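You operate a simulated robot arm through the tools that you are given. There is no shell and no other tool.

Carry out the task below with a simulated robot arm. There is one attempt and no reset: what you move stays moved.

TASK
Put both bolts of the job card's colour in the purple case.
Fine: they are in the bolts drawer and stand upright in the case; drawer and case end shut. Set down upright: what you pick out.

Only the result counts: the job must be done as asked and must still hold three seconds after the hand-in. Knocking over, shifting, dropping, spilling or breaking anything else fails it.

THE ROBOT
A 6-joint arm with a two-finger gripper, fixed in place. Base frame: the origin is at the foot of the arm, x ahead of it, y to its left, z up; the work surface is at about z = 900. Lengths are in mm, angles in rad, forces in N, time in s.
Its first joint turns from -2.897 to 2.897 rad. Payload 3.43 kg.
The TCP is the grasp point between the finger pads, 20 mm short of the fingertips. In the tool frame z runs along the fingers and y along their closing line. The gripper opens to 190 mm. The gripper's body begins 248 mm behind the TCP.
Orientation is that of the tool frame in the base frame, as a unit quaternion [w, x, y, z]. With the fingers straight down and closing along the base's y, the tool's x points along the base's -x, its y along +y and its z along -z.

THE INTERFACE
- The arm moves only by the tool arm_command. Its argument "rows" is a list of rows, each a list of 7 numbers: the shift along the tool's x, y, z in mm, then the turn, a rotation vector about the tool's x, y, z in rad, then the finger opening in mm, from 0 to 190. In form: [[dx, dy, dz, ax, ay, az, claw], ...]. A call has 1 to 20 rows; each row is the pose to reach, as a shift and turn from the pose commanded when the call began, along the tool's axes at that moment. Rows are played at 5 a second. More than 50 mm and 0.15 rad between two rows, or a gripper value outside its range, and nothing of the call is played. Where a pose cannot be reached the arm comes as near as it can. A force on the tool above 40 N (or 10 N above the force at the start of the call, whichever is more), or a blocked arm, ends the call early, and 0.2 s more pass. Each finger travels about 45 mm/s and halts on what it meets, pressing with about 26 N; the grip force reading is that of the motor and also rises with nothing between the fingers. The clock runs only during rows and for 0.2 s after the last one: add rows that repeat a pose to give the fingers time. The reply holds the time, the measured pose of the TCP, the force on the tool along the base axes, the opening and the grip force, in the units named above and with some noise, with the torque about the TCP (base axes, N m) and any sound that the robot's microphone picked up.
- Cameras (640 x 400 px; columns grow to the right, rows downward): "scene" is fixed at [399.4, -501.6, 1188.1]; the picture's right is [0.86, -0.52, 0.00], its down [-0.20, -0.33, -0.92] and it looks along [0.48, 0.79, -0.38] (base axes); focal length 214 px, centre (320, 200). "wrist" rides on the gripper at [70, -8, -288] in the tool frame; the picture's right is [0.12, 0.99, 0.00], its down [-0.96, 0.12, -0.25] and it looks along [-0.25, 0.03, 0.97] (tool axes); focal length 261 px, centre (320, 200). There is no depth. A picture from a camera that has moved, and an enlarged one, comes with that camera's place and axes in the base frame and with its lens.
- grab_frame(camera): a new picture of that camera. It takes no simulated time.
- raise_lower(by): slides the trunk up (or, below 0, down) by that many mm; the arm rides with it, the base frame stays. It gives what a move gives, with no picture.
- zoom(camera, box): a new picture of the part [left, top, right, bottom] of that camera's present view, enlarged. It takes no simulated time.
- job_done(): hands the job in; it is judged then, once.

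Places have to be worked out from the pictures, the camera data and where the tool is seen. Open the gripper and draw the arm clear of the work before you hand the job in, unless the task says otherwise.

The tools are called after "Request:" by a JSON object that holds its "fn" and its "kwargs". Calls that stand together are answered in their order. arm_command: Moves the arm, as the interface text tells. Its arguments: {"type":"object","properties":{"rows":{"type":"array","items":{"type":"array","items":{"type":"number"}}}},"required":["rows"]} The other tools are called the same way: raise_lower (by) slides the trunk up or down; grab_frame (camera) takes a picture; zoom (camera, box) takes an enlarged picture of a part of a camera's view; job_done () hands the job in.

At the start:

```text
clock: 0.0
eef_pos: [524.0, 270.8, 1305.6]
ee_rot: [0.0, 0.0, 1.0, 0.0]
wrist_force: [-0.1, 0.5, 0.5]
ft_torque: [0.01, -0.02, 0.01]
opening: 189.8
grasp_force: 0.0
trunk travel left (down, up): [-175.0, 65.0]
```

scene: 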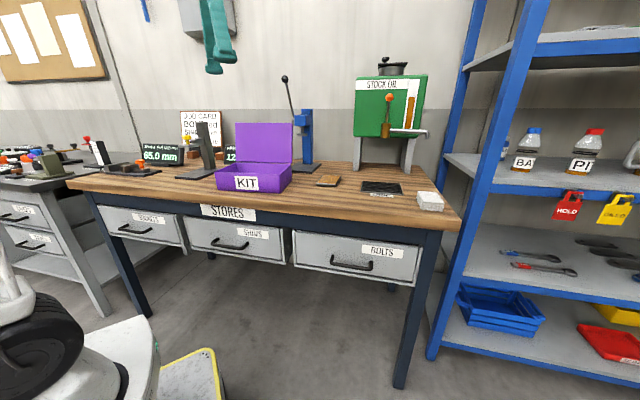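
wrist: 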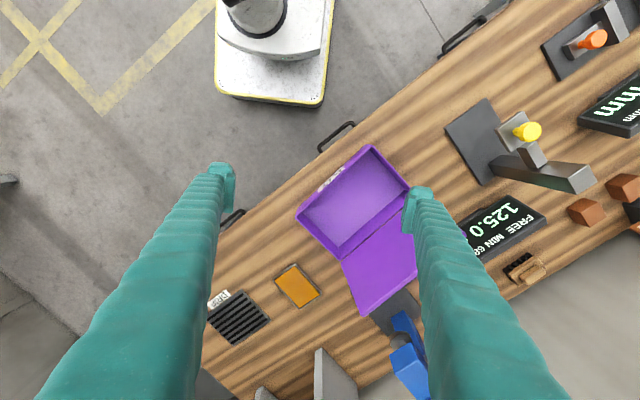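

The scene shows a bench with three drawers (the right one labelled BOLTS), an open purple KIT case and a job card behind it. I'll zoom in to read the card and look at the drawer and case.

Request:
{"fn": "zoom", "kwargs": {"camera": "scene", "box": [170, 100, 250, 150]}}

Request:
{"fn": "zoom", "kwargs": {"camera": "scene", "box": [280, 210, 440, 310]}}

Request:
{"fn": "zoom", "kwargs": {"camera": "scene", "box": [200, 110, 328, 210]}}

Request:
{"fn": "zoom", "kwargs": {"camera": "wrist", "box": [280, 120, 440, 320]}}

```text
8.00 times, centred on (210, 125) of scene
camera zoom: at [399.4, -501.6, 1188.1], right [0.86, -0.52, 0.0], down [-0.2, -0.33, -0.92], along [0.48, 0.79, -0.38], focal length 1716 px, centre (1200, 800)
```

zoom: 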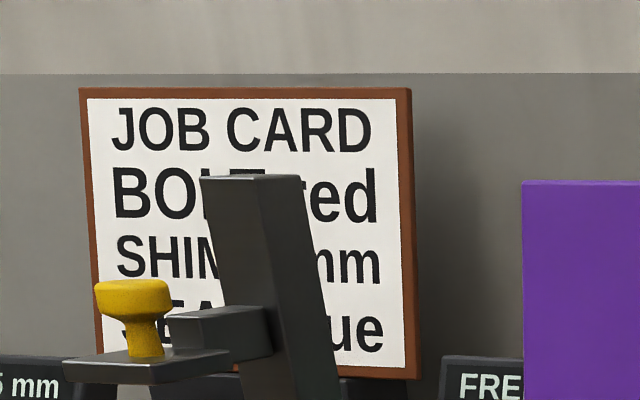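

```text
4.00 times, centred on (360, 260) of scene
camera zoom: at [399.4, -501.6, 1188.1], right [0.86, -0.52, 0.0], down [-0.2, -0.33, -0.92], along [0.48, 0.79, -0.38], focal length 858 px, centre (160, -40)
```

zoom: 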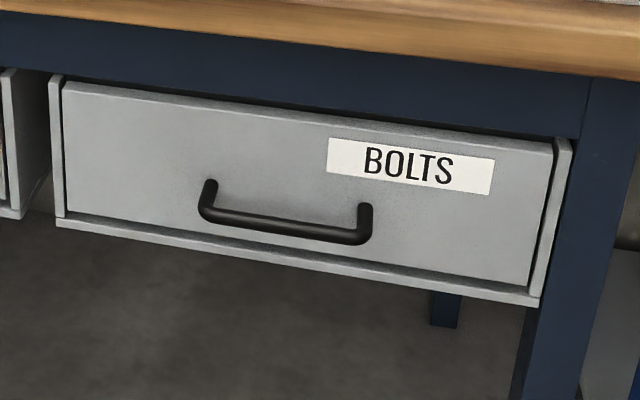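

```text
4.00 times, centred on (264, 160) of scene
camera zoom: at [399.4, -501.6, 1188.1], right [0.86, -0.52, 0.0], down [-0.2, -0.33, -0.92], along [0.48, 0.79, -0.38], focal length 858 px, centre (544, 360)
```

zoom: 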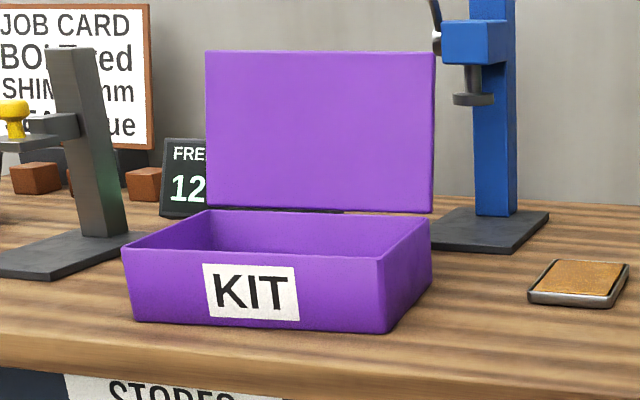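

```text
2.00 times, centred on (360, 220) of wrist
camera zoom: at [452.8, 260.4, 1594.1], right [-0.12, 0.99, 0.0], down [0.96, 0.12, 0.25], along [0.25, 0.03, -0.97], focal length 521 px, centre (240, 160)
```

zoom: 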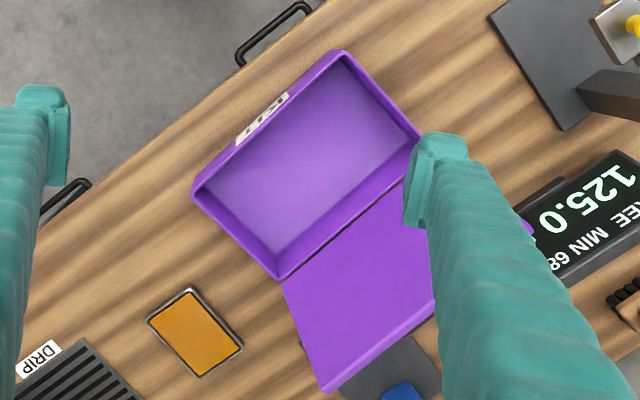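

The card shows the bolt colour as red. The wrist view puts the bench at roughly 45° to the base, with the drawer handles protruding toward the arm and the BOLTS handle near (770,-50,715). I'll move back, yaw the tool to line up with the bench, and get a clear view of the bolts drawer.

Request:
{"fn": "arm_command", "kwargs": {"rows": [[5, -41, 7, 0, 0, 0.1, 190], [11, -82, 14, 0, 0, 0.2, 190], [16, -124, 21, 0, 0, 0.3, 190], [22, -165, 28, 0, 0, 0.4, 190], [27, -207, 35, 0, 0, 0.5, 190], [33, -248, 42, 0, 0, 0.6, 190], [38, -290, 49, 0, 0, 0.7, 190], [44, -331, 55, 0, 0, 0.785, 190]]}}

Request:
{"fn": "grab_frame", "kwargs": {"camera": "wrist"}}

Request:
{"fn": "grab_frame", "kwargs": {"camera": "scene"}}

```text
clock: 1.8
eef_pos: [481.3, -61.3, 1251.6]
ee_rot: [0.0, 0.383, 0.924, 0.0]
wrist_force: [-0.4, -0.5, 0.2]
ft_torque: [-0.07, 0.01, 0.0]
opening: 190.2
grasp_force: 0.0
trunk travel left (down, up): [-175.0, 65.0]
```

```text
taken
camera wrist: at [426.2, -18.9, 1539.3], right [0.62, 0.79, 0.0], down [0.76, -0.6, 0.25], along [0.19, -0.15, -0.97], focal length 261 px, centre (320, 200)
```

wrist: 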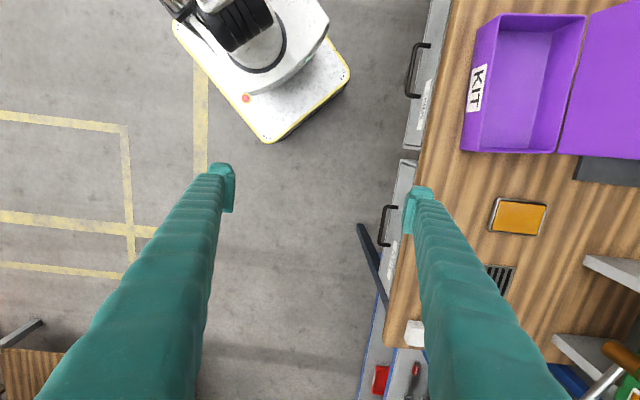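

```text
taken
```

scene: 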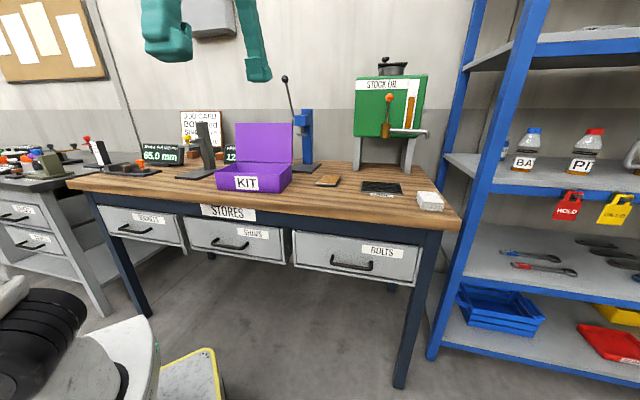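

The handle and drawer front are visible beyond the bench edge. I'll enlarge that part to measure it.

Request:
{"fn": "zoom", "kwargs": {"camera": "wrist", "box": [350, 150, 430, 300]}}

Request:
{"fn": "zoom", "kwargs": {"camera": "wrist", "box": [440, 0, 600, 160]}}

```text
2.67 times, centred on (390, 225) of wrist
camera zoom: at [426.2, -18.9, 1539.3], right [0.62, 0.79, 0.0], down [0.76, -0.6, 0.25], along [0.19, -0.15, -0.97], focal length 695 px, centre (133, 133)
```

zoom: 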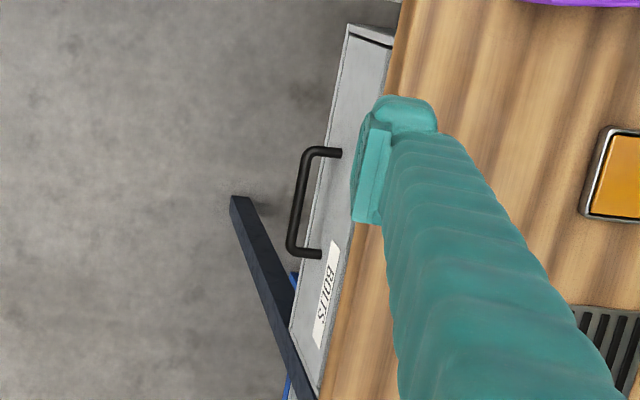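

```text
2.50 times, centred on (520, 80) of wrist
camera zoom: at [426.2, -18.9, 1539.3], right [0.62, 0.79, 0.0], down [0.76, -0.6, 0.25], along [0.19, -0.15, -0.97], focal length 652 px, centre (-180, 500)
```

zoom: 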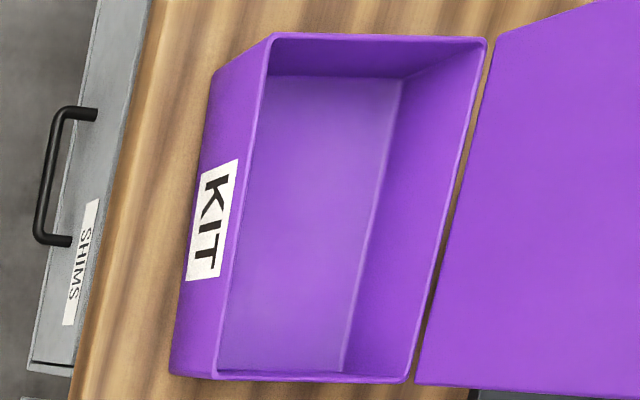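

From the two views I place the BOLTS handle bar centre at about (806,-40,690), running along (0.707,-0.707), so it sits under the bench overhang. I'll turn the tool horizontal, facing the drawer with the fingers closing vertically, staying well outside the bench edge.

Request:
{"fn": "arm_command", "kwargs": {"rows": [[-20, 5, 32, -0.143, 0, 0, 150], [-39, 11, 64, -0.286, 0, 0, 150], [-59, 16, 95, -0.428, 0, 0, 130], [-78, 22, 127, -0.571, 0, 0, 110], [-98, 27, 159, -0.714, 0, 0, 90], [-117, 33, 191, -0.857, 0, 0, 80], [-137, 38, 223, -1.0, 0, 0, 80], [-156, 44, 255, -1.142, 0, 0, 80], [-176, 49, 286, -1.285, 0, 0, 80], [-195, 55, 318, -1.428, 0, 0, 80], [-215, 60, 350, -1.571, 0, 0, 80], [-215, 60, 350, -1.571, 0, 0, 80]]}}

Request:
{"fn": "grab_frame", "kwargs": {"camera": "scene"}}

Request:
{"fn": "grab_frame", "kwargs": {"camera": "wrist"}}

```text
clock: 4.4
eef_pos: [674.0, -170.3, 902.3]
ee_rot: [0.271, 0.271, 0.653, 0.653]
wrist_force: [0.0, 0.4, 0.9]
ft_torque: [-0.14, 0.13, -0.19]
opening: 80.2
grasp_force: 0.1
trunk travel left (down, up): [-175.0, 65.0]
```

```text
taken
```

scene: 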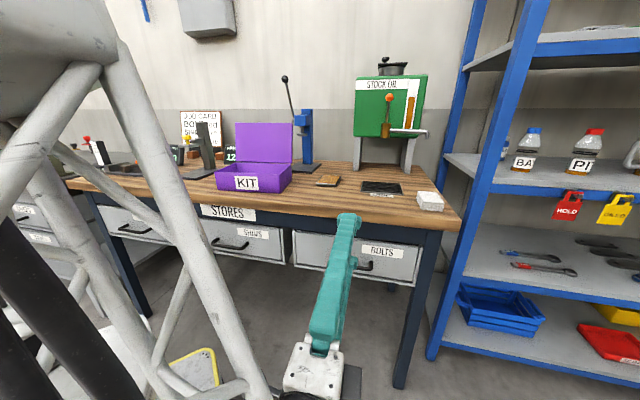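

```text
taken
camera wrist: at [420.5, -325.7, 893.9], right [-0.09, 0.08, 0.99], down [0.5, -0.86, 0.12], along [0.86, 0.51, 0.03], focal length 261 px, centre (320, 200)
```

wrist: 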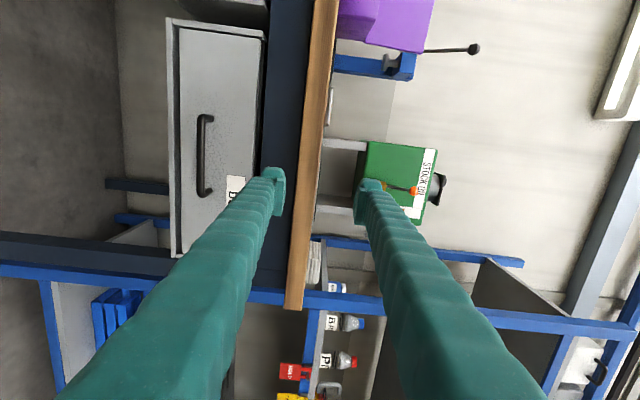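

The horizontal pose was reached, and the wrist camera now sees the drawer front squarely. I'll enlarge it to triangulate the bar.

Request:
{"fn": "zoom", "kwargs": {"camera": "wrist", "box": [150, 80, 310, 240]}}

```text
2.50 times, centred on (230, 160) of wrist
camera zoom: at [420.5, -325.7, 893.9], right [-0.09, 0.08, 0.99], down [0.5, -0.86, 0.12], along [0.86, 0.51, 0.03], focal length 652 px, centre (545, 300)
```

zoom: 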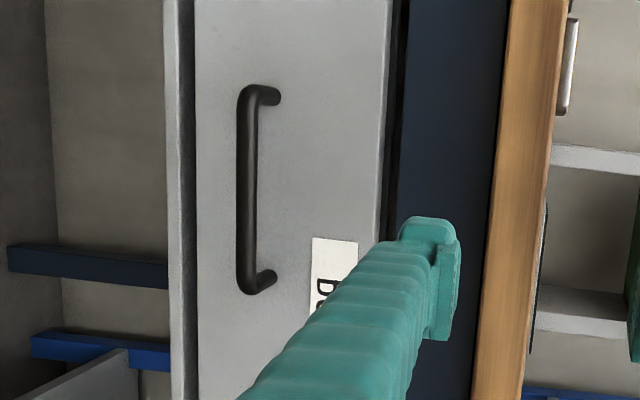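

The three views agree on the bar: e≈596 along the bench, n≈542 outward, z≈687, with the drawer face about 40 mm behind it. I'll lower the tool to that height and advance most of the way with the fingers straddling the bar.

Request:
{"fn": "arm_command", "kwargs": {"rows": [[0, -43, 0, 0, 0, 0, 80], [0, -86, 0, 0, 0, 0, 80], [0, -129, 0, 0, 0, 0, 80], [0, -172, 0, 0, 0, 0, 80], [0, -215, 0, 0, 0, 0, 80], [0, -215, 40, 0, 0, 0, 80], [0, -215, 80, 0, 0, 0, 80], [0, -215, 120, 0, 0, 0, 80], [0, -215, 120, 0, 0, 0, 80]]}}

Request:
{"fn": "grab_frame", "kwargs": {"camera": "wrist"}}

Request:
{"fn": "grab_frame", "kwargs": {"camera": "scene"}}

```text
clock: 6.4
eef_pos: [762.8, -85.8, 688.5]
ee_rot: [0.271, 0.271, 0.653, 0.653]
wrist_force: [0.1, -0.2, 0.3]
ft_torque: [0.0, 0.0, -0.02]
opening: 79.9
grasp_force: 0.1
trunk travel left (down, up): [-175.0, 65.0]
```

```text
taken
camera wrist: at [508.2, -241.1, 680.2], right [-0.08, 0.08, 0.99], down [0.51, -0.86, 0.12], along [0.86, 0.51, 0.03], focal length 261 px, centre (320, 200)
```

wrist: 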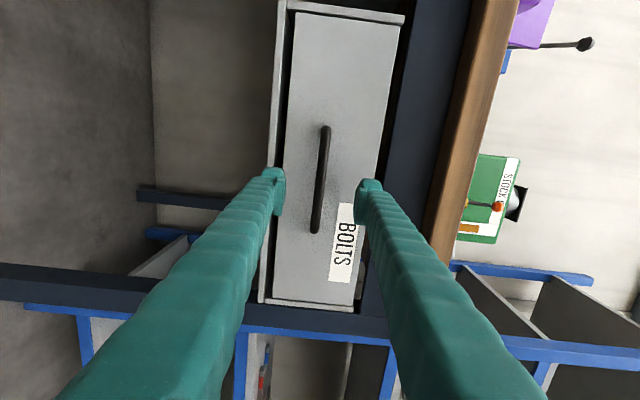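

```text
taken
```

scene: 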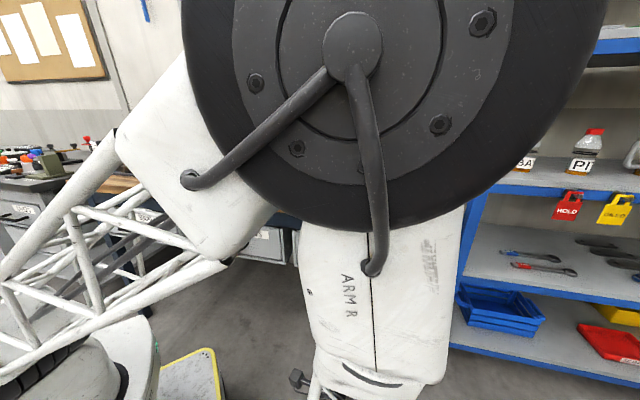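

The bar sits centred between the fingertips, with the TCP at n≈479. I'll advance 60 mm so the bar lies at the grasp point, then close on it.

Request:
{"fn": "arm_command", "kwargs": {"rows": [[0, 0, 20, 0, 0, 0, 80], [0, 0, 40, 0, 0, 0, 80], [0, 0, 60, 0, 0, 0, 80], [0, 0, 60, 0, 0, 0, 60], [0, 0, 60, 0, 0, 0, 40], [0, 0, 60, 0, 0, 0, 20], [0, 0, 60, 0, 0, 0, 0], [0, 0, 60, 0, 0, 0, 0], [0, 0, 60, 0, 0, 0, 0]]}}

Request:
{"fn": "grab_frame", "kwargs": {"camera": "wrist"}}

```text
clock: 8.4
eef_pos: [801.0, -42.4, 686.6]
ee_rot: [0.271, 0.271, 0.653, 0.653]
wrist_force: [1.7, -0.7, 8.3]
ft_torque: [0.06, 0.07, -0.03]
opening: 10.2
grasp_force: 43.5
trunk travel left (down, up): [-175.0, 65.0]
```

```text
taken
camera wrist: at [548.7, -196.9, 679.5], right [-0.09, 0.08, 0.99], down [0.51, -0.86, 0.12], along [0.86, 0.51, 0.03], focal length 261 px, centre (320, 200)
```

wrist: 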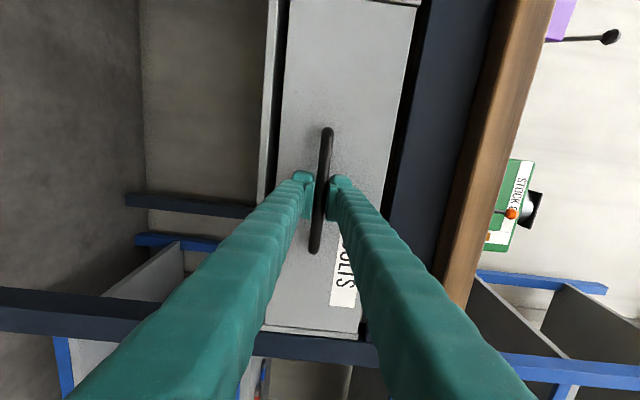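

The bar is gripped (10 mm opening). I'll pull the drawer out slowly along the tool's -z so the contents are not jolted.

Request:
{"fn": "arm_command", "kwargs": {"rows": [[0, 0, -2, 0, 0, 0, 0], [0, 0, -6, 0, 0, 0, 0], [0, 0, -12, 0, 0, 0, 0], [0, 0, -19, 0, 0, 0, 0], [0, 0, -26, 0, 0, 0, 0], [0, 0, -33, 0, 0, 0, 0], [0, 0, -40, 0, 0, 0, 0], [0, 0, -47, 0, 0, 0, 0], [0, 0, -54, 0, 0, 0, 0], [0, 0, -61, 0, 0, 0, 0], [0, 0, -68, 0, 0, 0, 0], [0, 0, -75, 0, 0, 0, 0], [0, 0, -82, 0, 0, 0, 0], [0, 0, -89, 0, 0, 0, 0], [0, 0, -95, 0, 0, 0, 0], [0, 0, -99, 0, 0, 0, 0], [0, 0, -100, 0, 0, 0, 0]]}}

Request:
{"fn": "grab_frame", "kwargs": {"camera": "wrist"}}

Request:
{"fn": "grab_frame", "kwargs": {"camera": "scene"}}

```text
clock: 9.9
eef_pos: [778.7, -66.2, 687.4]
ee_rot: [0.272, 0.27, 0.652, 0.655]
wrist_force: [-1.8, 3.1, 17.3]
ft_torque: [0.21, 0.14, -0.45]
opening: 10.2
grasp_force: 43.9
trunk travel left (down, up): [-175.0, 65.0]
stopped in row 7: the force on the tool passed its limit at 41 N (the readings are from after the stop); the commanded pose is now the measured one
```

```text
taken
camera wrist: at [524.3, -221.4, 678.3], right [-0.09, 0.08, 0.99], down [0.51, -0.86, 0.11], along [0.86, 0.51, 0.03], focal length 261 px, centre (320, 200)
```

wrist: 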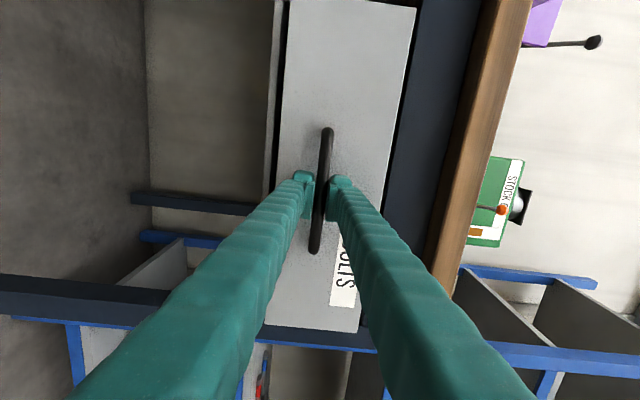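

```text
taken
```

scene: 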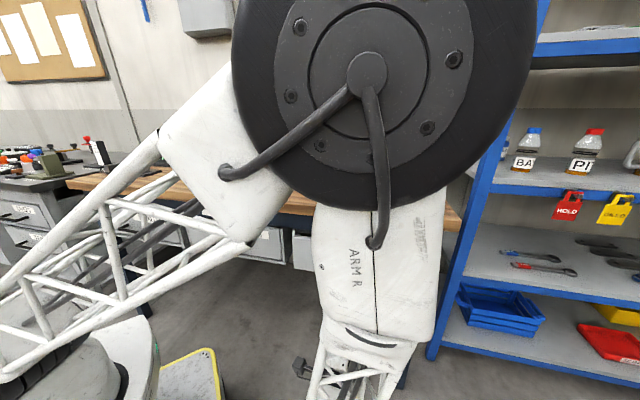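

The drawer came out about 32 mm before the force limit tripped. There is a growing vertical load, so I'll relieve that slightly upward and continue more slowly.

Request:
{"fn": "arm_command", "kwargs": {"rows": [[0, 1, 0, 0, 0, 0, 0], [0, 1.5, 0, 0, 0, 0, 0], [0, 1.5, 0, 0, 0, 0, 0]]}}

```text
clock: 10.7
eef_pos: [776.9, -66.6, 687.8]
ee_rot: [0.271, 0.27, 0.652, 0.654]
wrist_force: [-0.9, 2.4, 15.9]
ft_torque: [0.13, 0.06, -0.11]
opening: 10.0
grasp_force: 43.5
trunk travel left (down, up): [-175.0, 65.0]
```

The vertical load only dropped a little; I'll check its direction with a further small upward nudge before pulling on.

Request:
{"fn": "arm_command", "kwargs": {"rows": [[0, 1.5, 0, 0, 0, 0, 0], [0, 3, 0, 0, 0, 0, 0], [0, 3, 0, 0, 0, 0, 0]]}}

```text
clock: 11.5
eef_pos: [777.6, -67.1, 687.2]
ee_rot: [0.27, 0.27, 0.653, 0.654]
wrist_force: [-6.4, 6.5, -25.7]
ft_torque: [-0.3, -0.12, -0.11]
opening: 10.3
grasp_force: 43.6
trunk travel left (down, up): [-175.0, 65.0]
```

The load reversed to -26 N, so I overshot. I'll go back down about 1.8 mm to sit near zero.

Request:
{"fn": "arm_command", "kwargs": {"rows": [[0, -1, 0, 0, 0, 0, 0], [0, -1.8, 0, 0, 0, 0, 0], [0, -1.8, 0, 0, 0, 0, 0]]}}

```text
clock: 12.3
eef_pos: [778.0, -66.1, 688.1]
ee_rot: [0.27, 0.271, 0.652, 0.654]
wrist_force: [-11.6, 11.3, -28.9]
ft_torque: [-0.24, -0.16, -0.04]
opening: 10.1
grasp_force: 43.5
trunk travel left (down, up): [-175.0, 65.0]
```

The reading did not relax as expected and a lateral load appeared. I'll hold still to see whether it settles.

Request:
{"fn": "arm_command", "kwargs": {"rows": [[0, 0, 0, 0, 0, 0, 0], [0, 0, 0, 0, 0, 0, 0], [0, 0, 0, 0, 0, 0, 0]]}}

Request:
{"fn": "grab_frame", "kwargs": {"camera": "wrist"}}

```text
clock: 13.1
eef_pos: [778.1, -65.2, 687.8]
ee_rot: [0.271, 0.27, 0.653, 0.654]
wrist_force: [-14.8, 14.6, -34.4]
ft_torque: [-0.28, -0.12, 0.02]
opening: 10.0
grasp_force: 44.0
trunk travel left (down, up): [-175.0, 65.0]
```

```text
taken
camera wrist: at [524.7, -221.4, 679.6], right [-0.08, 0.08, 0.99], down [0.51, -0.85, 0.11], along [0.86, 0.51, 0.03], focal length 261 px, centre (320, 200)
```

wrist: 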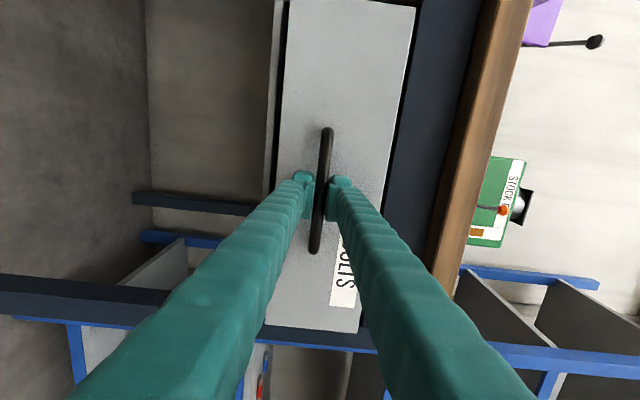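

Commanded and actual positions have drifted apart under the clamp. I'll release, let the arm settle and re-grip to clear these stored forces.

Request:
{"fn": "arm_command", "kwargs": {"rows": [[0, 0, 0, 0, 0, 0, 15], [0, 0, 0, 0, 0, 0, 30], [0, 0, 0, 0, 0, 0, 40], [0, 0, 0, 0, 0, 0, 40], [0, 0, 0, 0, 0, 0, 40]]}}

Request:
{"fn": "zoom", "kwargs": {"camera": "wrist", "box": [240, 100, 400, 260]}}

```text
clock: 14.3
eef_pos: [777.9, -67.1, 689.8]
ee_rot: [0.271, 0.27, 0.653, 0.653]
wrist_force: [-0.5, 0.2, -0.3]
ft_torque: [-0.01, -0.03, -0.03]
opening: 40.1
grasp_force: 0.0
trunk travel left (down, up): [-175.0, 65.0]
```

```text
2.50 times, centred on (320, 180) of wrist
camera zoom: at [524.5, -222.1, 680.3], right [-0.09, 0.08, 0.99], down [0.51, -0.86, 0.11], along [0.86, 0.51, 0.03], focal length 652 px, centre (320, 250)
```

zoom: 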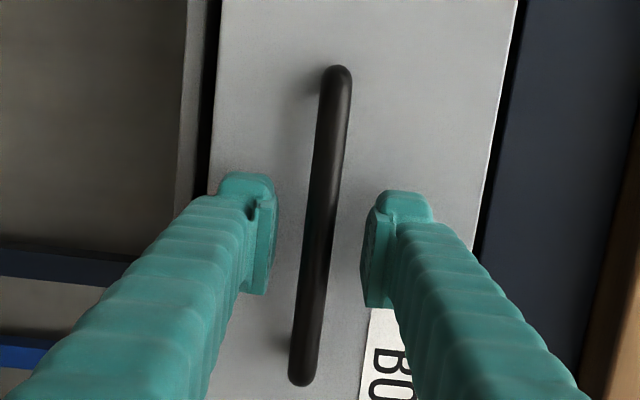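

The forces cleared and the bar lies between the pads. I'll drop 2 mm to centre on it, close, and pull gently at 4 mm per row.

Request:
{"fn": "arm_command", "kwargs": {"rows": [[0, -2, 0, 0, 0, 0, 30], [0, -2, 0, 0, 0, 0, 15], [0, -2, 0, 0, 0, 0, 5], [0, -2, 0, 0, 0, 0, 5], [0, -2, 0, 0, 0, 0, 5]]}}

Request:
{"fn": "arm_command", "kwargs": {"rows": [[0, 0, -1, 0, 0, 0, 5], [0, 0, -3, 0, 0, 0, 5], [0, 0, -6, 0, 0, 0, 5], [0, 0, -10, 0, 0, 0, 5], [0, 0, -14, 0, 0, 0, 5], [0, 0, -18, 0, 0, 0, 5], [0, 0, -22, 0, 0, 0, 5], [0, 0, -25, 0, 0, 0, 5]]}}

```text
clock: 15.5
eef_pos: [777.4, -65.4, 688.3]
ee_rot: [0.271, 0.27, 0.652, 0.655]
wrist_force: [1.4, 0.7, 13.8]
ft_torque: [0.04, 0.09, 0.05]
opening: 9.5
grasp_force: 42.9
trunk travel left (down, up): [-175.0, 65.0]
```

```text
clock: 17.3
eef_pos: [759.6, -84.6, 688.8]
ee_rot: [0.27, 0.27, 0.653, 0.654]
wrist_force: [-7.3, 6.7, 10.8]
ft_torque: [0.01, 0.0, 0.22]
opening: 9.2
grasp_force: 43.0
trunk travel left (down, up): [-175.0, 65.0]
```

The drawer moved 25 mm smoothly with a small side load. I'll trim sideways and vertically by about half a millimetre and keep pulling.

Request:
{"fn": "arm_command", "kwargs": {"rows": [[0.3, 0.3, -2, 0, 0, 0, 5], [0.6, 0.5, -6, 0, 0, 0, 5], [0.7, 0.5, -11, 0, 0, 0, 5], [0.7, 0.5, -16, 0, 0, 0, 5], [0.7, 0.5, -21, 0, 0, 0, 5], [0.7, 0.5, -26, 0, 0, 0, 5], [0.7, 0.5, -31, 0, 0, 0, 5], [0.7, 0.5, -36, 0, 0, 0, 5], [0.7, 0.5, -40, 0, 0, 0, 5]]}}

```text
clock: 19.3
eef_pos: [731.3, -114.0, 688.6]
ee_rot: [0.271, 0.271, 0.653, 0.654]
wrist_force: [-2.9, 2.5, 0.2]
ft_torque: [-0.03, 0.0, -0.04]
opening: 9.5
grasp_force: 42.6
trunk travel left (down, up): [-175.0, 65.0]
```

The loads are now low and the drawer is about 105 mm out. I'll keep pulling at the same gentle rate.

Request:
{"fn": "arm_command", "kwargs": {"rows": [[0.1, 0, -2, 0, 0, 0, 5], [0.1, 0, -6, 0, 0, 0, 5], [0.2, 0, -11, 0, 0, 0, 5], [0.2, 0, -16, 0, 0, 0, 5], [0.2, 0, -21, 0, 0, 0, 5], [0.2, 0, -26, 0, 0, 0, 5], [0.2, 0, -31, 0, 0, 0, 5], [0.2, 0, -36, 0, 0, 0, 5], [0.2, 0, -41, 0, 0, 0, 5], [0.2, 0, -46, 0, 0, 0, 5], [0.2, 0, -51, 0, 0, 0, 5], [0.2, 0, -56, 0, 0, 0, 5], [0.2, 0, -60, 0, 0, 0, 5]]}}

Request:
{"fn": "grab_frame", "kwargs": {"camera": "scene"}}

```text
clock: 22.1
eef_pos: [689.1, -154.6, 687.1]
ee_rot: [0.271, 0.271, 0.652, 0.655]
wrist_force: [8.1, -7.6, 20.5]
ft_torque: [0.06, 0.07, -0.14]
opening: 9.2
grasp_force: 43.5
trunk travel left (down, up): [-175.0, 65.0]
```

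```text
taken
```

scene: 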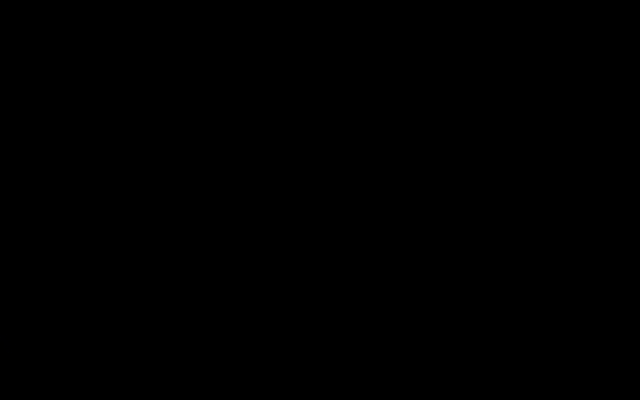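

The scene camera is just blocked by the arm now. The drawer is about 164 mm out; I'll trim the side and vertical loads and pull about 60 mm more.

Request:
{"fn": "arm_command", "kwargs": {"rows": [[-0.3, 0.5, -2, 0, 0, 0, 5], [-0.5, 1, -6, 0, 0, 0, 5], [-0.5, 1.2, -11, 0, 0, 0, 5], [-0.5, 1.2, -16, 0, 0, 0, 5], [-0.5, 1.2, -21, 0, 0, 0, 5], [-0.5, 1.2, -26, 0, 0, 0, 5], [-0.5, 1.2, -31, 0, 0, 0, 5], [-0.5, 1.2, -36, 0, 0, 0, 5], [-0.5, 1.2, -41, 0, 0, 0, 5], [-0.5, 1.2, -46, 0, 0, 0, 5], [-0.5, 1.2, -51, 0, 0, 0, 5], [-0.5, 1.2, -56, 0, 0, 0, 5], [-0.5, 1.2, -60, 0, 0, 0, 5]]}}

```text
clock: 24.9
eef_pos: [645.3, -198.3, 688.2]
ee_rot: [0.271, 0.27, 0.652, 0.654]
wrist_force: [-8.5, 6.4, 4.9]
ft_torque: [0.04, 0.04, -0.16]
opening: 9.5
grasp_force: 43.3
trunk travel left (down, up): [-175.0, 65.0]
```

The drawer is now about 226 mm open, which should expose the contents. I'll release the bar, back off horizontally and rise clear.

Request:
{"fn": "arm_command", "kwargs": {"rows": [[0, 0, 0, 0, 0, 0, 20], [0, 0, 0, 0, 0, 0, 40], [0, 0, 0, 0, 0, 0, 60], [0, 0, 0, 0, 0, 0, 70], [0, 0, -20, 0, 0, 0, 70], [0, 0, -60, 0, 0, 0, 70], [0, 0, -100, 0, 0, 0, 70], [0, 40, -100, 0, 0, 0, 70], [0, 85, -100, 0, 0, 0, 70], [0, 130, -100, 0, 0, 0, 70], [0, 175, -100, 0, 0, 0, 70], [0, 220, -100, 0, 0, 0, 70], [0, 265, -100, 0, 0, 0, 70], [0, 312, -100, 0, 0, 0, 70]]}}

Request:
{"fn": "grab_frame", "kwargs": {"camera": "wrist"}}

```text
clock: 27.9
eef_pos: [578.7, -269.2, 1000.1]
ee_rot: [0.27, 0.271, 0.652, 0.655]
wrist_force: [0.5, -1.7, -1.2]
ft_torque: [0.15, -0.08, 0.21]
opening: 69.8
grasp_force: 0.0
trunk travel left (down, up): [-175.0, 65.0]
```

```text
taken
camera wrist: at [323.6, -423.9, 990.5], right [-0.08, 0.08, 0.99], down [0.51, -0.86, 0.11], along [0.86, 0.51, 0.03], focal length 261 px, centre (320, 200)
```

wrist: 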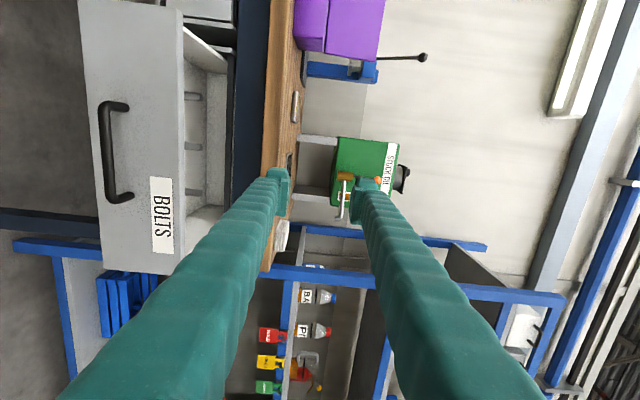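

The drawer is open and something is lying inside it. I'll swing the tool to point down and view the drawer interior from above.

Request:
{"fn": "arm_command", "kwargs": {"rows": [[8, 5, 17, 0.131, 0, 0, 90], [17, 10, 35, 0.262, 0, 0, 110], [25, 15, 52, 0.393, 0, 0, 130], [33, 20, 70, 0.524, 0, 0, 150], [42, 20, 88, 0.655, 0, 0, 170], [50, 20, 105, 0.786, 0, 0, 190], [58, 20, 123, 0.916, 0, 0, 190], [67, 20, 140, 1.047, 0, 0, 190], [75, 20, 158, 1.178, 0, 0, 190], [83, 20, 176, 1.309, 0, 0, 190], [92, 20, 193, 1.44, 0, 0, 190], [100, 20, 211, 1.571, 0, 0, 190], [100, 20, 211, 1.571, 0, 0, 190]]}}

Request:
{"fn": "grab_frame", "kwargs": {"camera": "wrist"}}

Request:
{"fn": "grab_frame", "kwargs": {"camera": "scene"}}

```text
clock: 30.7
eef_pos: [655.2, -49.3, 1021.3]
ee_rot: [0.0, 0.383, 0.924, -0.001]
wrist_force: [-0.4, 0.2, 0.1]
ft_torque: [0.04, 0.01, 0.0]
opening: 190.0
grasp_force: 0.0
trunk travel left (down, up): [-175.0, 65.0]
```

```text
taken
camera wrist: at [599.2, -6.7, 1309.5], right [0.62, 0.79, 0.0], down [0.76, -0.6, 0.25], along [0.2, -0.15, -0.97], focal length 261 px, centre (320, 200)
```

wrist: 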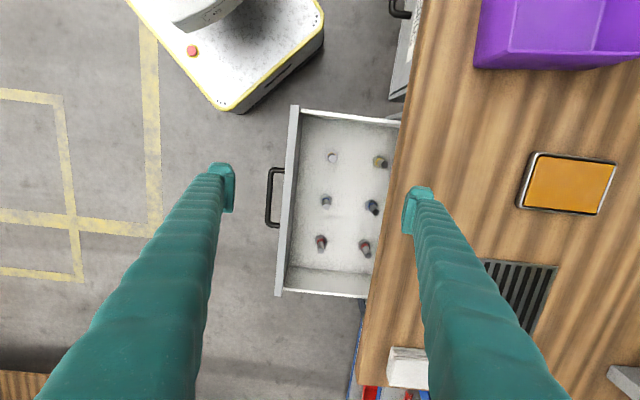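

```text
taken
```

scene: 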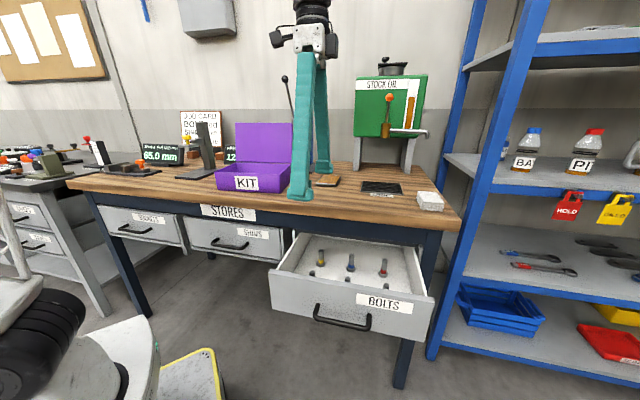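

Six bolts stand upright in the drawer. I'll enlarge both views to read their colours and geometry.

Request:
{"fn": "zoom", "kwargs": {"camera": "wrist", "box": [270, 100, 430, 300]}}

Request:
{"fn": "zoom", "kwargs": {"camera": "wrist", "box": [295, 185, 395, 270]}}

Request:
{"fn": "zoom", "kwargs": {"camera": "scene", "box": [265, 225, 445, 335]}}

Request:
{"fn": "zoom", "kwargs": {"camera": "scene", "box": [300, 240, 400, 300]}}

```text
2.00 times, centred on (350, 200) of wrist
camera zoom: at [599.2, -6.7, 1309.5], right [0.62, 0.79, 0.0], down [0.76, -0.6, 0.25], along [0.2, -0.15, -0.97], focal length 521 px, centre (260, 200)
```

zoom: 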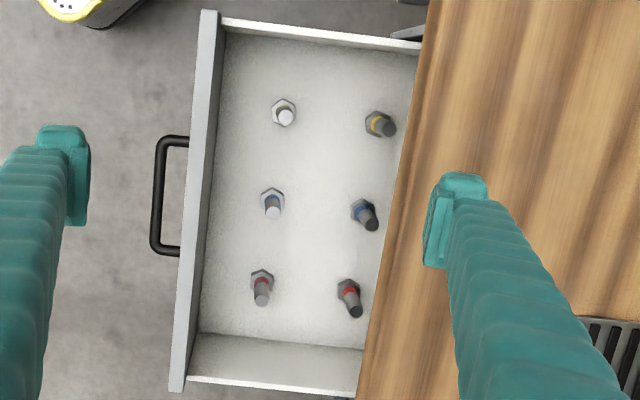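

```text
4.71 times, centred on (345, 228) of wrist
camera zoom: at [599.2, -6.7, 1309.5], right [0.62, 0.79, 0.0], down [0.76, -0.6, 0.25], along [0.2, -0.15, -0.97], focal length 1227 px, centre (202, 71)
```

zoom: 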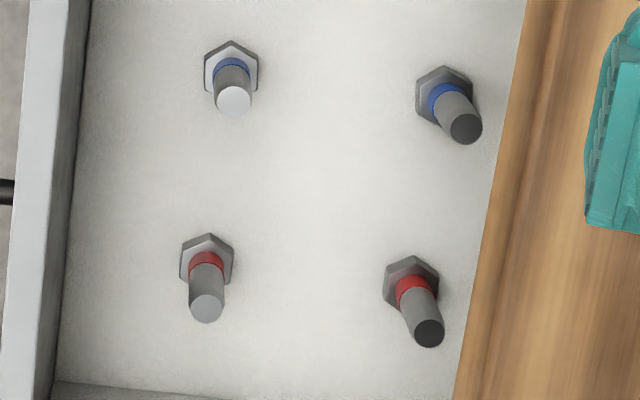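

```text
3.56 times, centred on (355, 280) of scene
camera zoom: at [399.4, -501.6, 1188.1], right [0.86, -0.52, 0.0], down [-0.2, -0.33, -0.92], along [0.48, 0.79, -0.38], focal length 763 px, centre (196, -84)
```

zoom: 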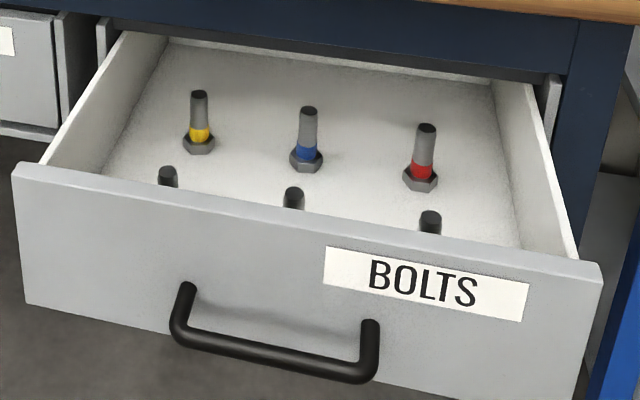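

```text
6.40 times, centred on (350, 270) of scene
camera zoom: at [399.4, -501.6, 1188.1], right [0.86, -0.52, 0.0], down [-0.2, -0.33, -0.92], along [0.48, 0.79, -0.38], focal length 1373 px, centre (128, -248)
```

zoom: 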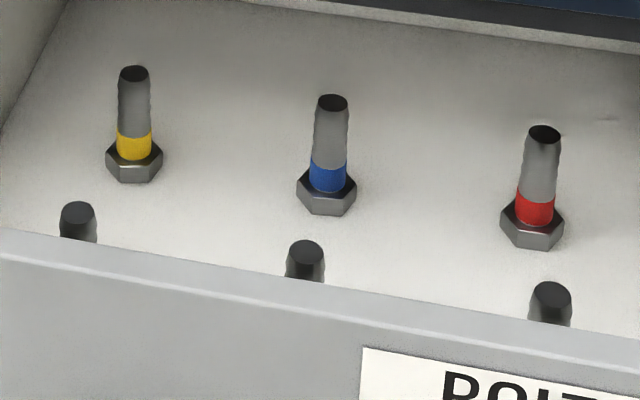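

The two red-banded bolts are at the right end of the drawer: one at about (824,-180) and the other at about (910,-96), both standing on their heads with tips near z≈711. The back one is still under the bench top, whose edge is at n≈537, so the drawer must come out further. I'll move above the handle with the tool vertical and check alignment before straddling the bar.

Request:
{"fn": "arm_command", "kwargs": {"rows": [[-25, -28, 0, 0, 0, 0, 150], [-50, -56, 0, 0, 0, 0, 110], [-75, -84, 0, 0, 0, 0, 70], [-99, -113, 0, 0, 0, 0, 36], [-99, -113, 45, 0, 0, 0, 36], [-99, -113, 90, 0, 0, 0, 36], [-99, -113, 135, 0, 0, 0, 36], [-99, -113, 180, 0, 0, 0, 36], [-99, -113, 225, 0, 0, 0, 36], [-99, -113, 225, 0, 0, 0, 36]]}}

Request:
{"fn": "grab_frame", "kwargs": {"camera": "wrist"}}

Request:
{"fn": "grab_frame", "kwargs": {"camera": "scene"}}

```text
clock: 32.9
eef_pos: [646.6, -198.0, 793.9]
ee_rot: [0.001, 0.383, 0.924, 0.001]
wrist_force: [0.8, -0.7, 0.2]
ft_torque: [0.01, -0.03, 0.0]
opening: 35.9
grasp_force: 0.0
trunk travel left (down, up): [-175.0, 65.0]
```

```text
taken
camera wrist: at [590.7, -156.3, 1081.9], right [0.62, 0.79, 0.0], down [0.76, -0.6, 0.25], along [0.2, -0.15, -0.97], focal length 261 px, centre (320, 200)
```

wrist: 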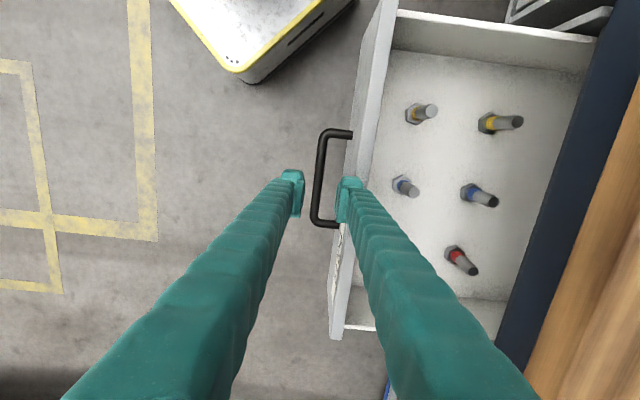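

```text
taken
```

scene: 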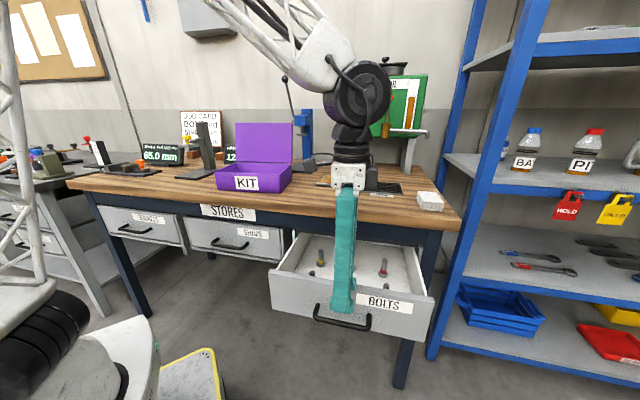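

Request:
{"fn": "zoom", "kwargs": {"camera": "wrist", "box": [260, 110, 420, 260]}}

```text
2.67 times, centred on (340, 185) of wrist
camera zoom: at [590.7, -156.3, 1081.9], right [0.62, 0.79, 0.0], down [0.76, -0.6, 0.25], along [0.2, -0.15, -0.97], focal length 695 px, centre (267, 240)
```

zoom: 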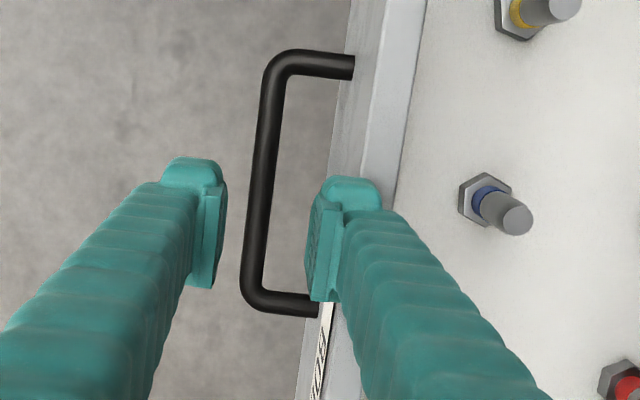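

Measured again, the bar is at n≈312.5 and the drawer face at n≈354. I'll shift 5 mm outward so the inner finger fits the gap, descend to bar height and check.

Request:
{"fn": "arm_command", "kwargs": {"rows": [[0, -5, 5, 0, 0, 0, 34], [0, -5, 40, 0, 0, 0, 34], [0, -5, 70, 0, 0, 0, 34], [0, -5, 90, 0, 0, 0, 34], [0, -5, 104, 0, 0, 0, 34], [0, -5, 104, 0, 0, 0, 34]]}}

Request:
{"fn": "zoom", "kwargs": {"camera": "wrist", "box": [260, 110, 420, 260]}}

```text
clock: 33.4
eef_pos: [643.1, -202.5, 774.4]
ee_rot: [0.002, 0.383, 0.924, 0.001]
wrist_force: [0.0, 0.3, -0.5]
ft_torque: [0.04, 0.02, -0.02]
opening: 33.8
grasp_force: 0.0
trunk travel left (down, up): [-175.0, 65.0]
stopped in row 2: the force on the tool passed its limit at 115 N (the readings are from after the stop); the commanded pose is now the measured one
```

```text
2.67 times, centred on (340, 185) of wrist
camera zoom: at [585.4, -160.0, 1061.5], right [0.62, 0.79, 0.0], down [0.76, -0.6, 0.25], along [0.2, -0.15, -0.97], focal length 695 px, centre (267, 240)
```

zoom: 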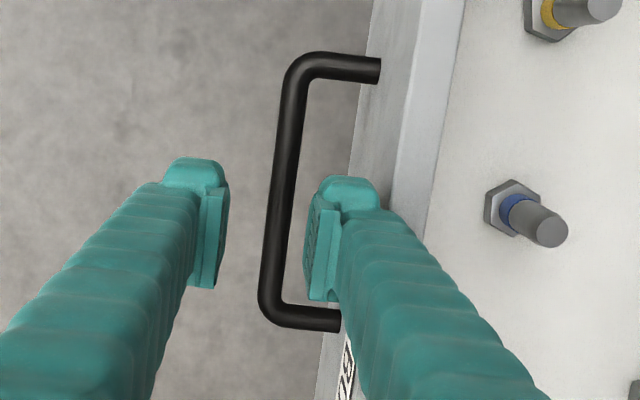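

A 115 N spike stopped the descent at z≈774, which I did not expect. I'll look at the scene and the close-ups before moving again.

Request:
{"fn": "grab_frame", "kwargs": {"camera": "scene"}}

Request:
{"fn": "zoom", "kwargs": {"camera": "scene", "box": [265, 175, 445, 335]}}

Request:
{"fn": "grab_frame", "kwargs": {"camera": "wrist"}}

```text
taken
```

scene: 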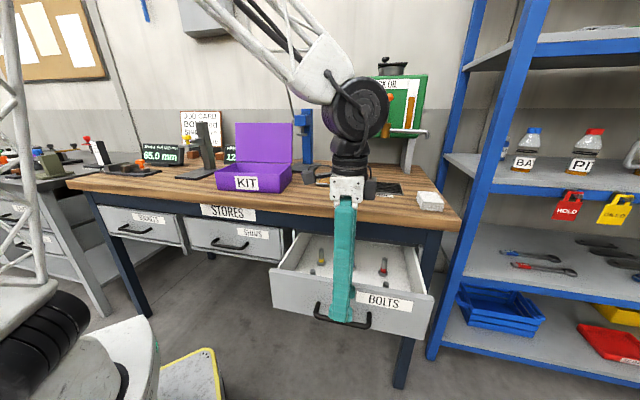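

```text
2.50 times, centred on (355, 255) of scene
camera zoom: at [399.4, -501.6, 1188.1], right [0.86, -0.52, 0.0], down [-0.2, -0.33, -0.92], along [0.48, 0.79, -0.38], focal length 536 px, centre (232, 62)
```

zoom: 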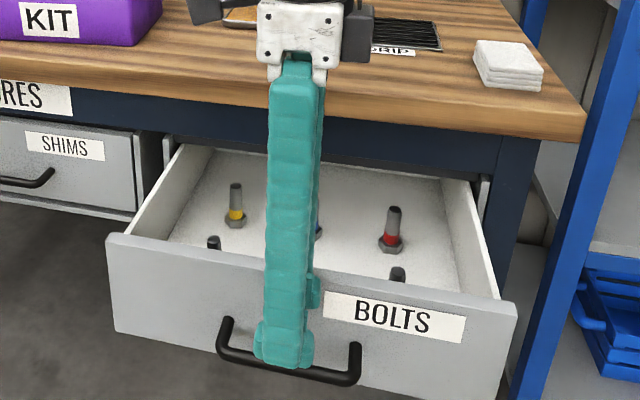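

```text
taken
camera wrist: at [585.4, -160.0, 1061.5], right [0.62, 0.79, 0.0], down [0.76, -0.6, 0.25], along [0.2, -0.15, -0.97], focal length 261 px, centre (320, 200)
```

wrist: 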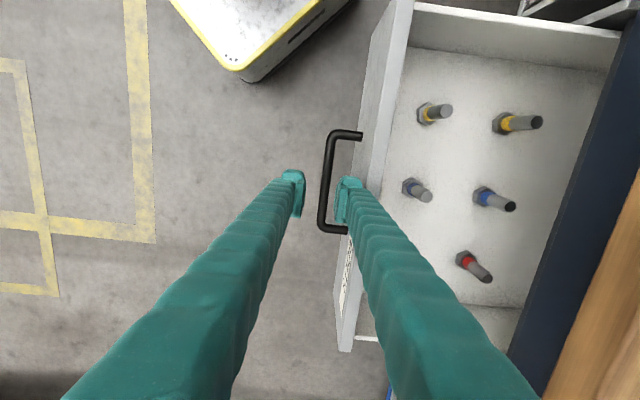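

Bolts and drawer still look fine, and the readings after the stop are zero, so it was a brief contact, probably the inner finger against the drawer front, whose top edge I now place at z≈788. I'll narrow the opening slightly and test a very slow 10 mm descent.

Request:
{"fn": "arm_command", "kwargs": {"rows": [[0, 0, 0, 0, 0, 0, 32], [0, 0, 2, 0, 0, 0, 32], [0, 0, 4, 0, 0, 0, 32], [0, 0, 6, 0, 0, 0, 32], [0, 0, 8, 0, 0, 0, 32], [0, 0, 10, 0, 0, 0, 32]]}}

```text
clock: 34.8
eef_pos: [642.8, -202.7, 764.9]
ee_rot: [0.003, 0.383, 0.924, 0.002]
wrist_force: [-0.4, -0.4, -0.3]
ft_torque: [0.03, -0.05, 0.0]
opening: 31.7
grasp_force: 0.1
trunk travel left (down, up): [-175.0, 65.0]
```

There was no contact. I'll continue slowly down to bar height.

Request:
{"fn": "arm_command", "kwargs": {"rows": [[0, 0, 5, 0, 0, 0, 32], [0, 0, 10, 0, 0, 0, 32], [0, 0, 15, 0, 0, 0, 32], [0, 0, 20, 0, 0, 0, 32], [0, 0, 25, 0, 0, 0, 32], [0, 0, 30, 0, 0, 0, 32], [0, 0, 35, 0, 0, 0, 32], [0, 0, 40, 0, 0, 0, 32]]}}

Request:
{"fn": "zoom", "kwargs": {"camera": "wrist", "box": [260, 110, 420, 260]}}

```text
clock: 36.6
eef_pos: [644.9, -200.2, 725.0]
ee_rot: [0.003, 0.383, 0.924, 0.002]
wrist_force: [0.0, -0.3, -0.1]
ft_torque: [-0.03, 0.01, 0.0]
opening: 31.8
grasp_force: 0.0
trunk travel left (down, up): [-175.0, 65.0]
```

```text
2.67 times, centred on (340, 185) of wrist
camera zoom: at [586.2, -159.5, 1012.1], right [0.62, 0.79, 0.01], down [0.76, -0.6, 0.25], along [0.2, -0.15, -0.97], focal length 695 px, centre (267, 240)
```

zoom: 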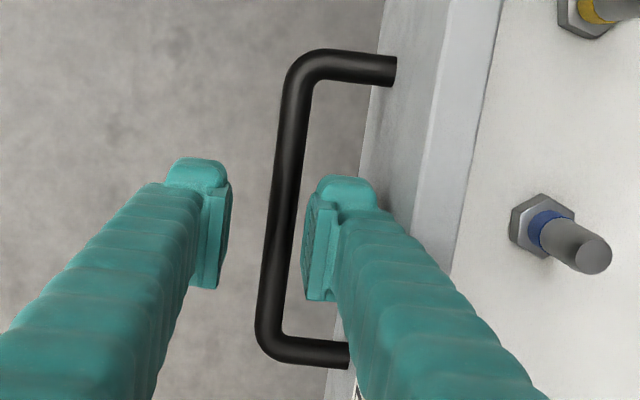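

The bar (n≈317) is comfortably between the pads. I'll descend the remaining 36 mm, close on the bar, and check the load.

Request:
{"fn": "arm_command", "kwargs": {"rows": [[0, 0, 6, 0, 0, 0, 32], [0, 0, 12, 0, 0, 0, 32], [0, 0, 18, 0, 0, 0, 32], [0, 0, 24, 0, 0, 0, 32], [0, 0, 30, 0, 0, 0, 32], [0, 0, 36, 0, 0, 0, 32], [0, 0, 36, 0, 0, 0, 25], [0, 0, 36, 0, 0, 0, 15], [0, 0, 36, 0, 0, 0, 8], [0, 0, 36, 0, 0, 0, 8], [0, 0, 36, 0, 0, 0, 8]]}}

```text
clock: 39.0
eef_pos: [644.7, -201.9, 689.4]
ee_rot: [0.002, 0.384, 0.923, 0.002]
wrist_force: [-1.3, 0.3, -0.7]
ft_torque: [0.06, 0.0, -1.22]
opening: 10.5
grasp_force: 43.9
trunk travel left (down, up): [-175.0, 65.0]
```

The bar is gripped with low force. I'll pull along -n (tool -y) at 5 mm per row, watching for the end stop.

Request:
{"fn": "arm_command", "kwargs": {"rows": [[0, -2, 0, 0, 0, 0, 8], [0, -6, 0, 0, 0, 0, 8], [0, -11, 0, 0, 0, 0, 8], [0, -16, 0, 0, 0, 0, 8], [0, -21, 0, 0, 0, 0, 8], [0, -26, 0, 0, 0, 0, 8], [0, -30, 0, 0, 0, 0, 8]]}}

```text
clock: 40.6
eef_pos: [621.6, -223.0, 689.3]
ee_rot: [0.003, 0.383, 0.924, 0.002]
wrist_force: [-15.0, 14.1, 10.3]
ft_torque: [-0.01, -0.03, -1.19]
opening: 10.0
grasp_force: 43.3
trunk travel left (down, up): [-175.0, 65.0]
```

The drawer moved 30 mm; the side load points along -e, so I'll trim 1.2 mm that way and continue.

Request:
{"fn": "arm_command", "kwargs": {"rows": [[0.6, -2, -0.3, 0, 0, 0, 8], [1.2, -6, -0.5, 0, 0, 0, 8], [1.2, -11, -0.5, 0, 0, 0, 8], [1.2, -16, -0.5, 0, 0, 0, 8], [1.2, -21, -0.5, 0, 0, 0, 8], [1.2, -26, -0.5, 0, 0, 0, 8], [1.2, -30, -0.5, 0, 0, 0, 8]]}}

```text
clock: 42.2
eef_pos: [601.1, -242.4, 689.3]
ee_rot: [0.002, 0.383, 0.924, 0.001]
wrist_force: [-2.6, 2.2, -2.2]
ft_torque: [0.0, -0.01, -1.17]
opening: 10.1
grasp_force: 43.7
trunk travel left (down, up): [-175.0, 65.0]
```

The loads are low and the drawer is now about 286 mm out. I need a bit more clearance for the back bolt, so I'll pull another 40 mm.

Request:
{"fn": "arm_command", "kwargs": {"rows": [[0, -2, 0, 0, 0, 0, 8], [0.1, -6, 0, 0, 0, 0, 8], [0.2, -11, 0, 0, 0, 0, 8], [0.3, -16, 0, 0, 0, 0, 8], [0.3, -21, 0, 0, 0, 0, 8], [0.3, -26, 0, 0, 0, 0, 8], [0.3, -31, 0, 0, 0, 0, 8], [0.3, -36, 0, 0, 0, 0, 8], [0.3, -40, 0, 0, 0, 0, 8]]}}

Request:
{"fn": "grab_frame", "kwargs": {"camera": "scene"}}

Request:
{"fn": "grab_frame", "kwargs": {"camera": "wrist"}}

```text
clock: 44.2
eef_pos: [573.2, -270.6, 688.8]
ee_rot: [0.004, 0.383, 0.924, 0.001]
wrist_force: [22.3, -22.9, -17.6]
ft_torque: [-0.34, -0.21, -1.12]
opening: 10.2
grasp_force: 43.4
trunk travel left (down, up): [-175.0, 65.0]
```

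```text
taken
```

scene: 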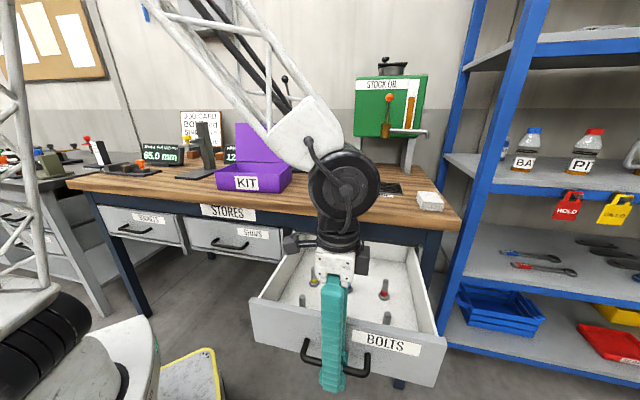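

```text
taken
camera wrist: at [514.8, -229.1, 975.9], right [0.62, 0.79, 0.01], down [0.76, -0.6, 0.25], along [0.2, -0.15, -0.97], focal length 261 px, centre (320, 200)
```

wrist: 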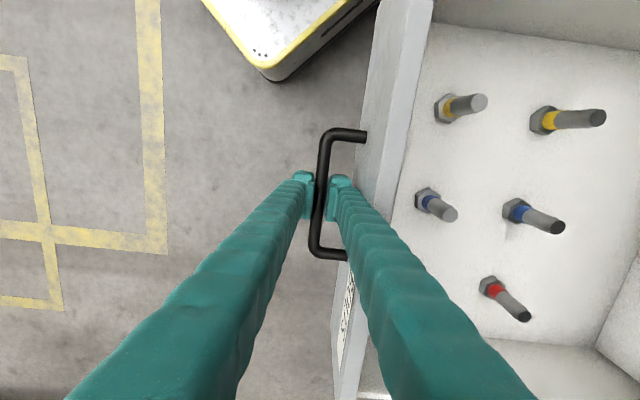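

The drawer is now about 325 mm out, and the back red bolt should be at n≈475, well clear of the bench edge. I'll trim the side load, release the bar narrowly and rise straight up.

Request:
{"fn": "arm_command", "kwargs": {"rows": [[-0.8, 0, 0.6, 0, 0, 0, 8], [-1.5, 0, 1.2, 0, 0, 0, 8], [-1.5, 0, 1.2, 0, 0, 0, 12], [-1.5, 0, 1.2, 0, 0, 0, 20], [-1.5, 0, 1.2, 0, 0, 0, 30], [-1.5, 0, 1.2, 0, 0, 0, 30], [-1.5, 0, -5, 0, 0, 0, 30], [-1.5, 0, -12, 0, 0, 0, 30], [-1.5, 0, -20, 0, 0, 0, 30], [-1.5, 0, -30, 0, 0, 0, 30], [-1.5, 0, -45, 0, 0, 0, 30], [-1.5, 0, -60, 0, 0, 0, 30], [-1.5, 0, -80, 0, 0, 0, 30], [-1.5, 0, -100, 0, 0, 0, 30], [-1.5, 0, -130, 0, 0, 0, 30], [-1.5, 0, -165, 0, 0, 0, 30], [-1.5, 0, -200, 0, 0, 0, 30]]}}

```text
clock: 47.8
eef_pos: [571.8, -272.1, 888.6]
ee_rot: [0.002, 0.382, 0.924, 0.002]
wrist_force: [0.8, -1.2, -0.5]
ft_torque: [0.03, 0.09, -0.01]
opening: 29.9
grasp_force: 0.0
trunk travel left (down, up): [-175.0, 65.0]
```

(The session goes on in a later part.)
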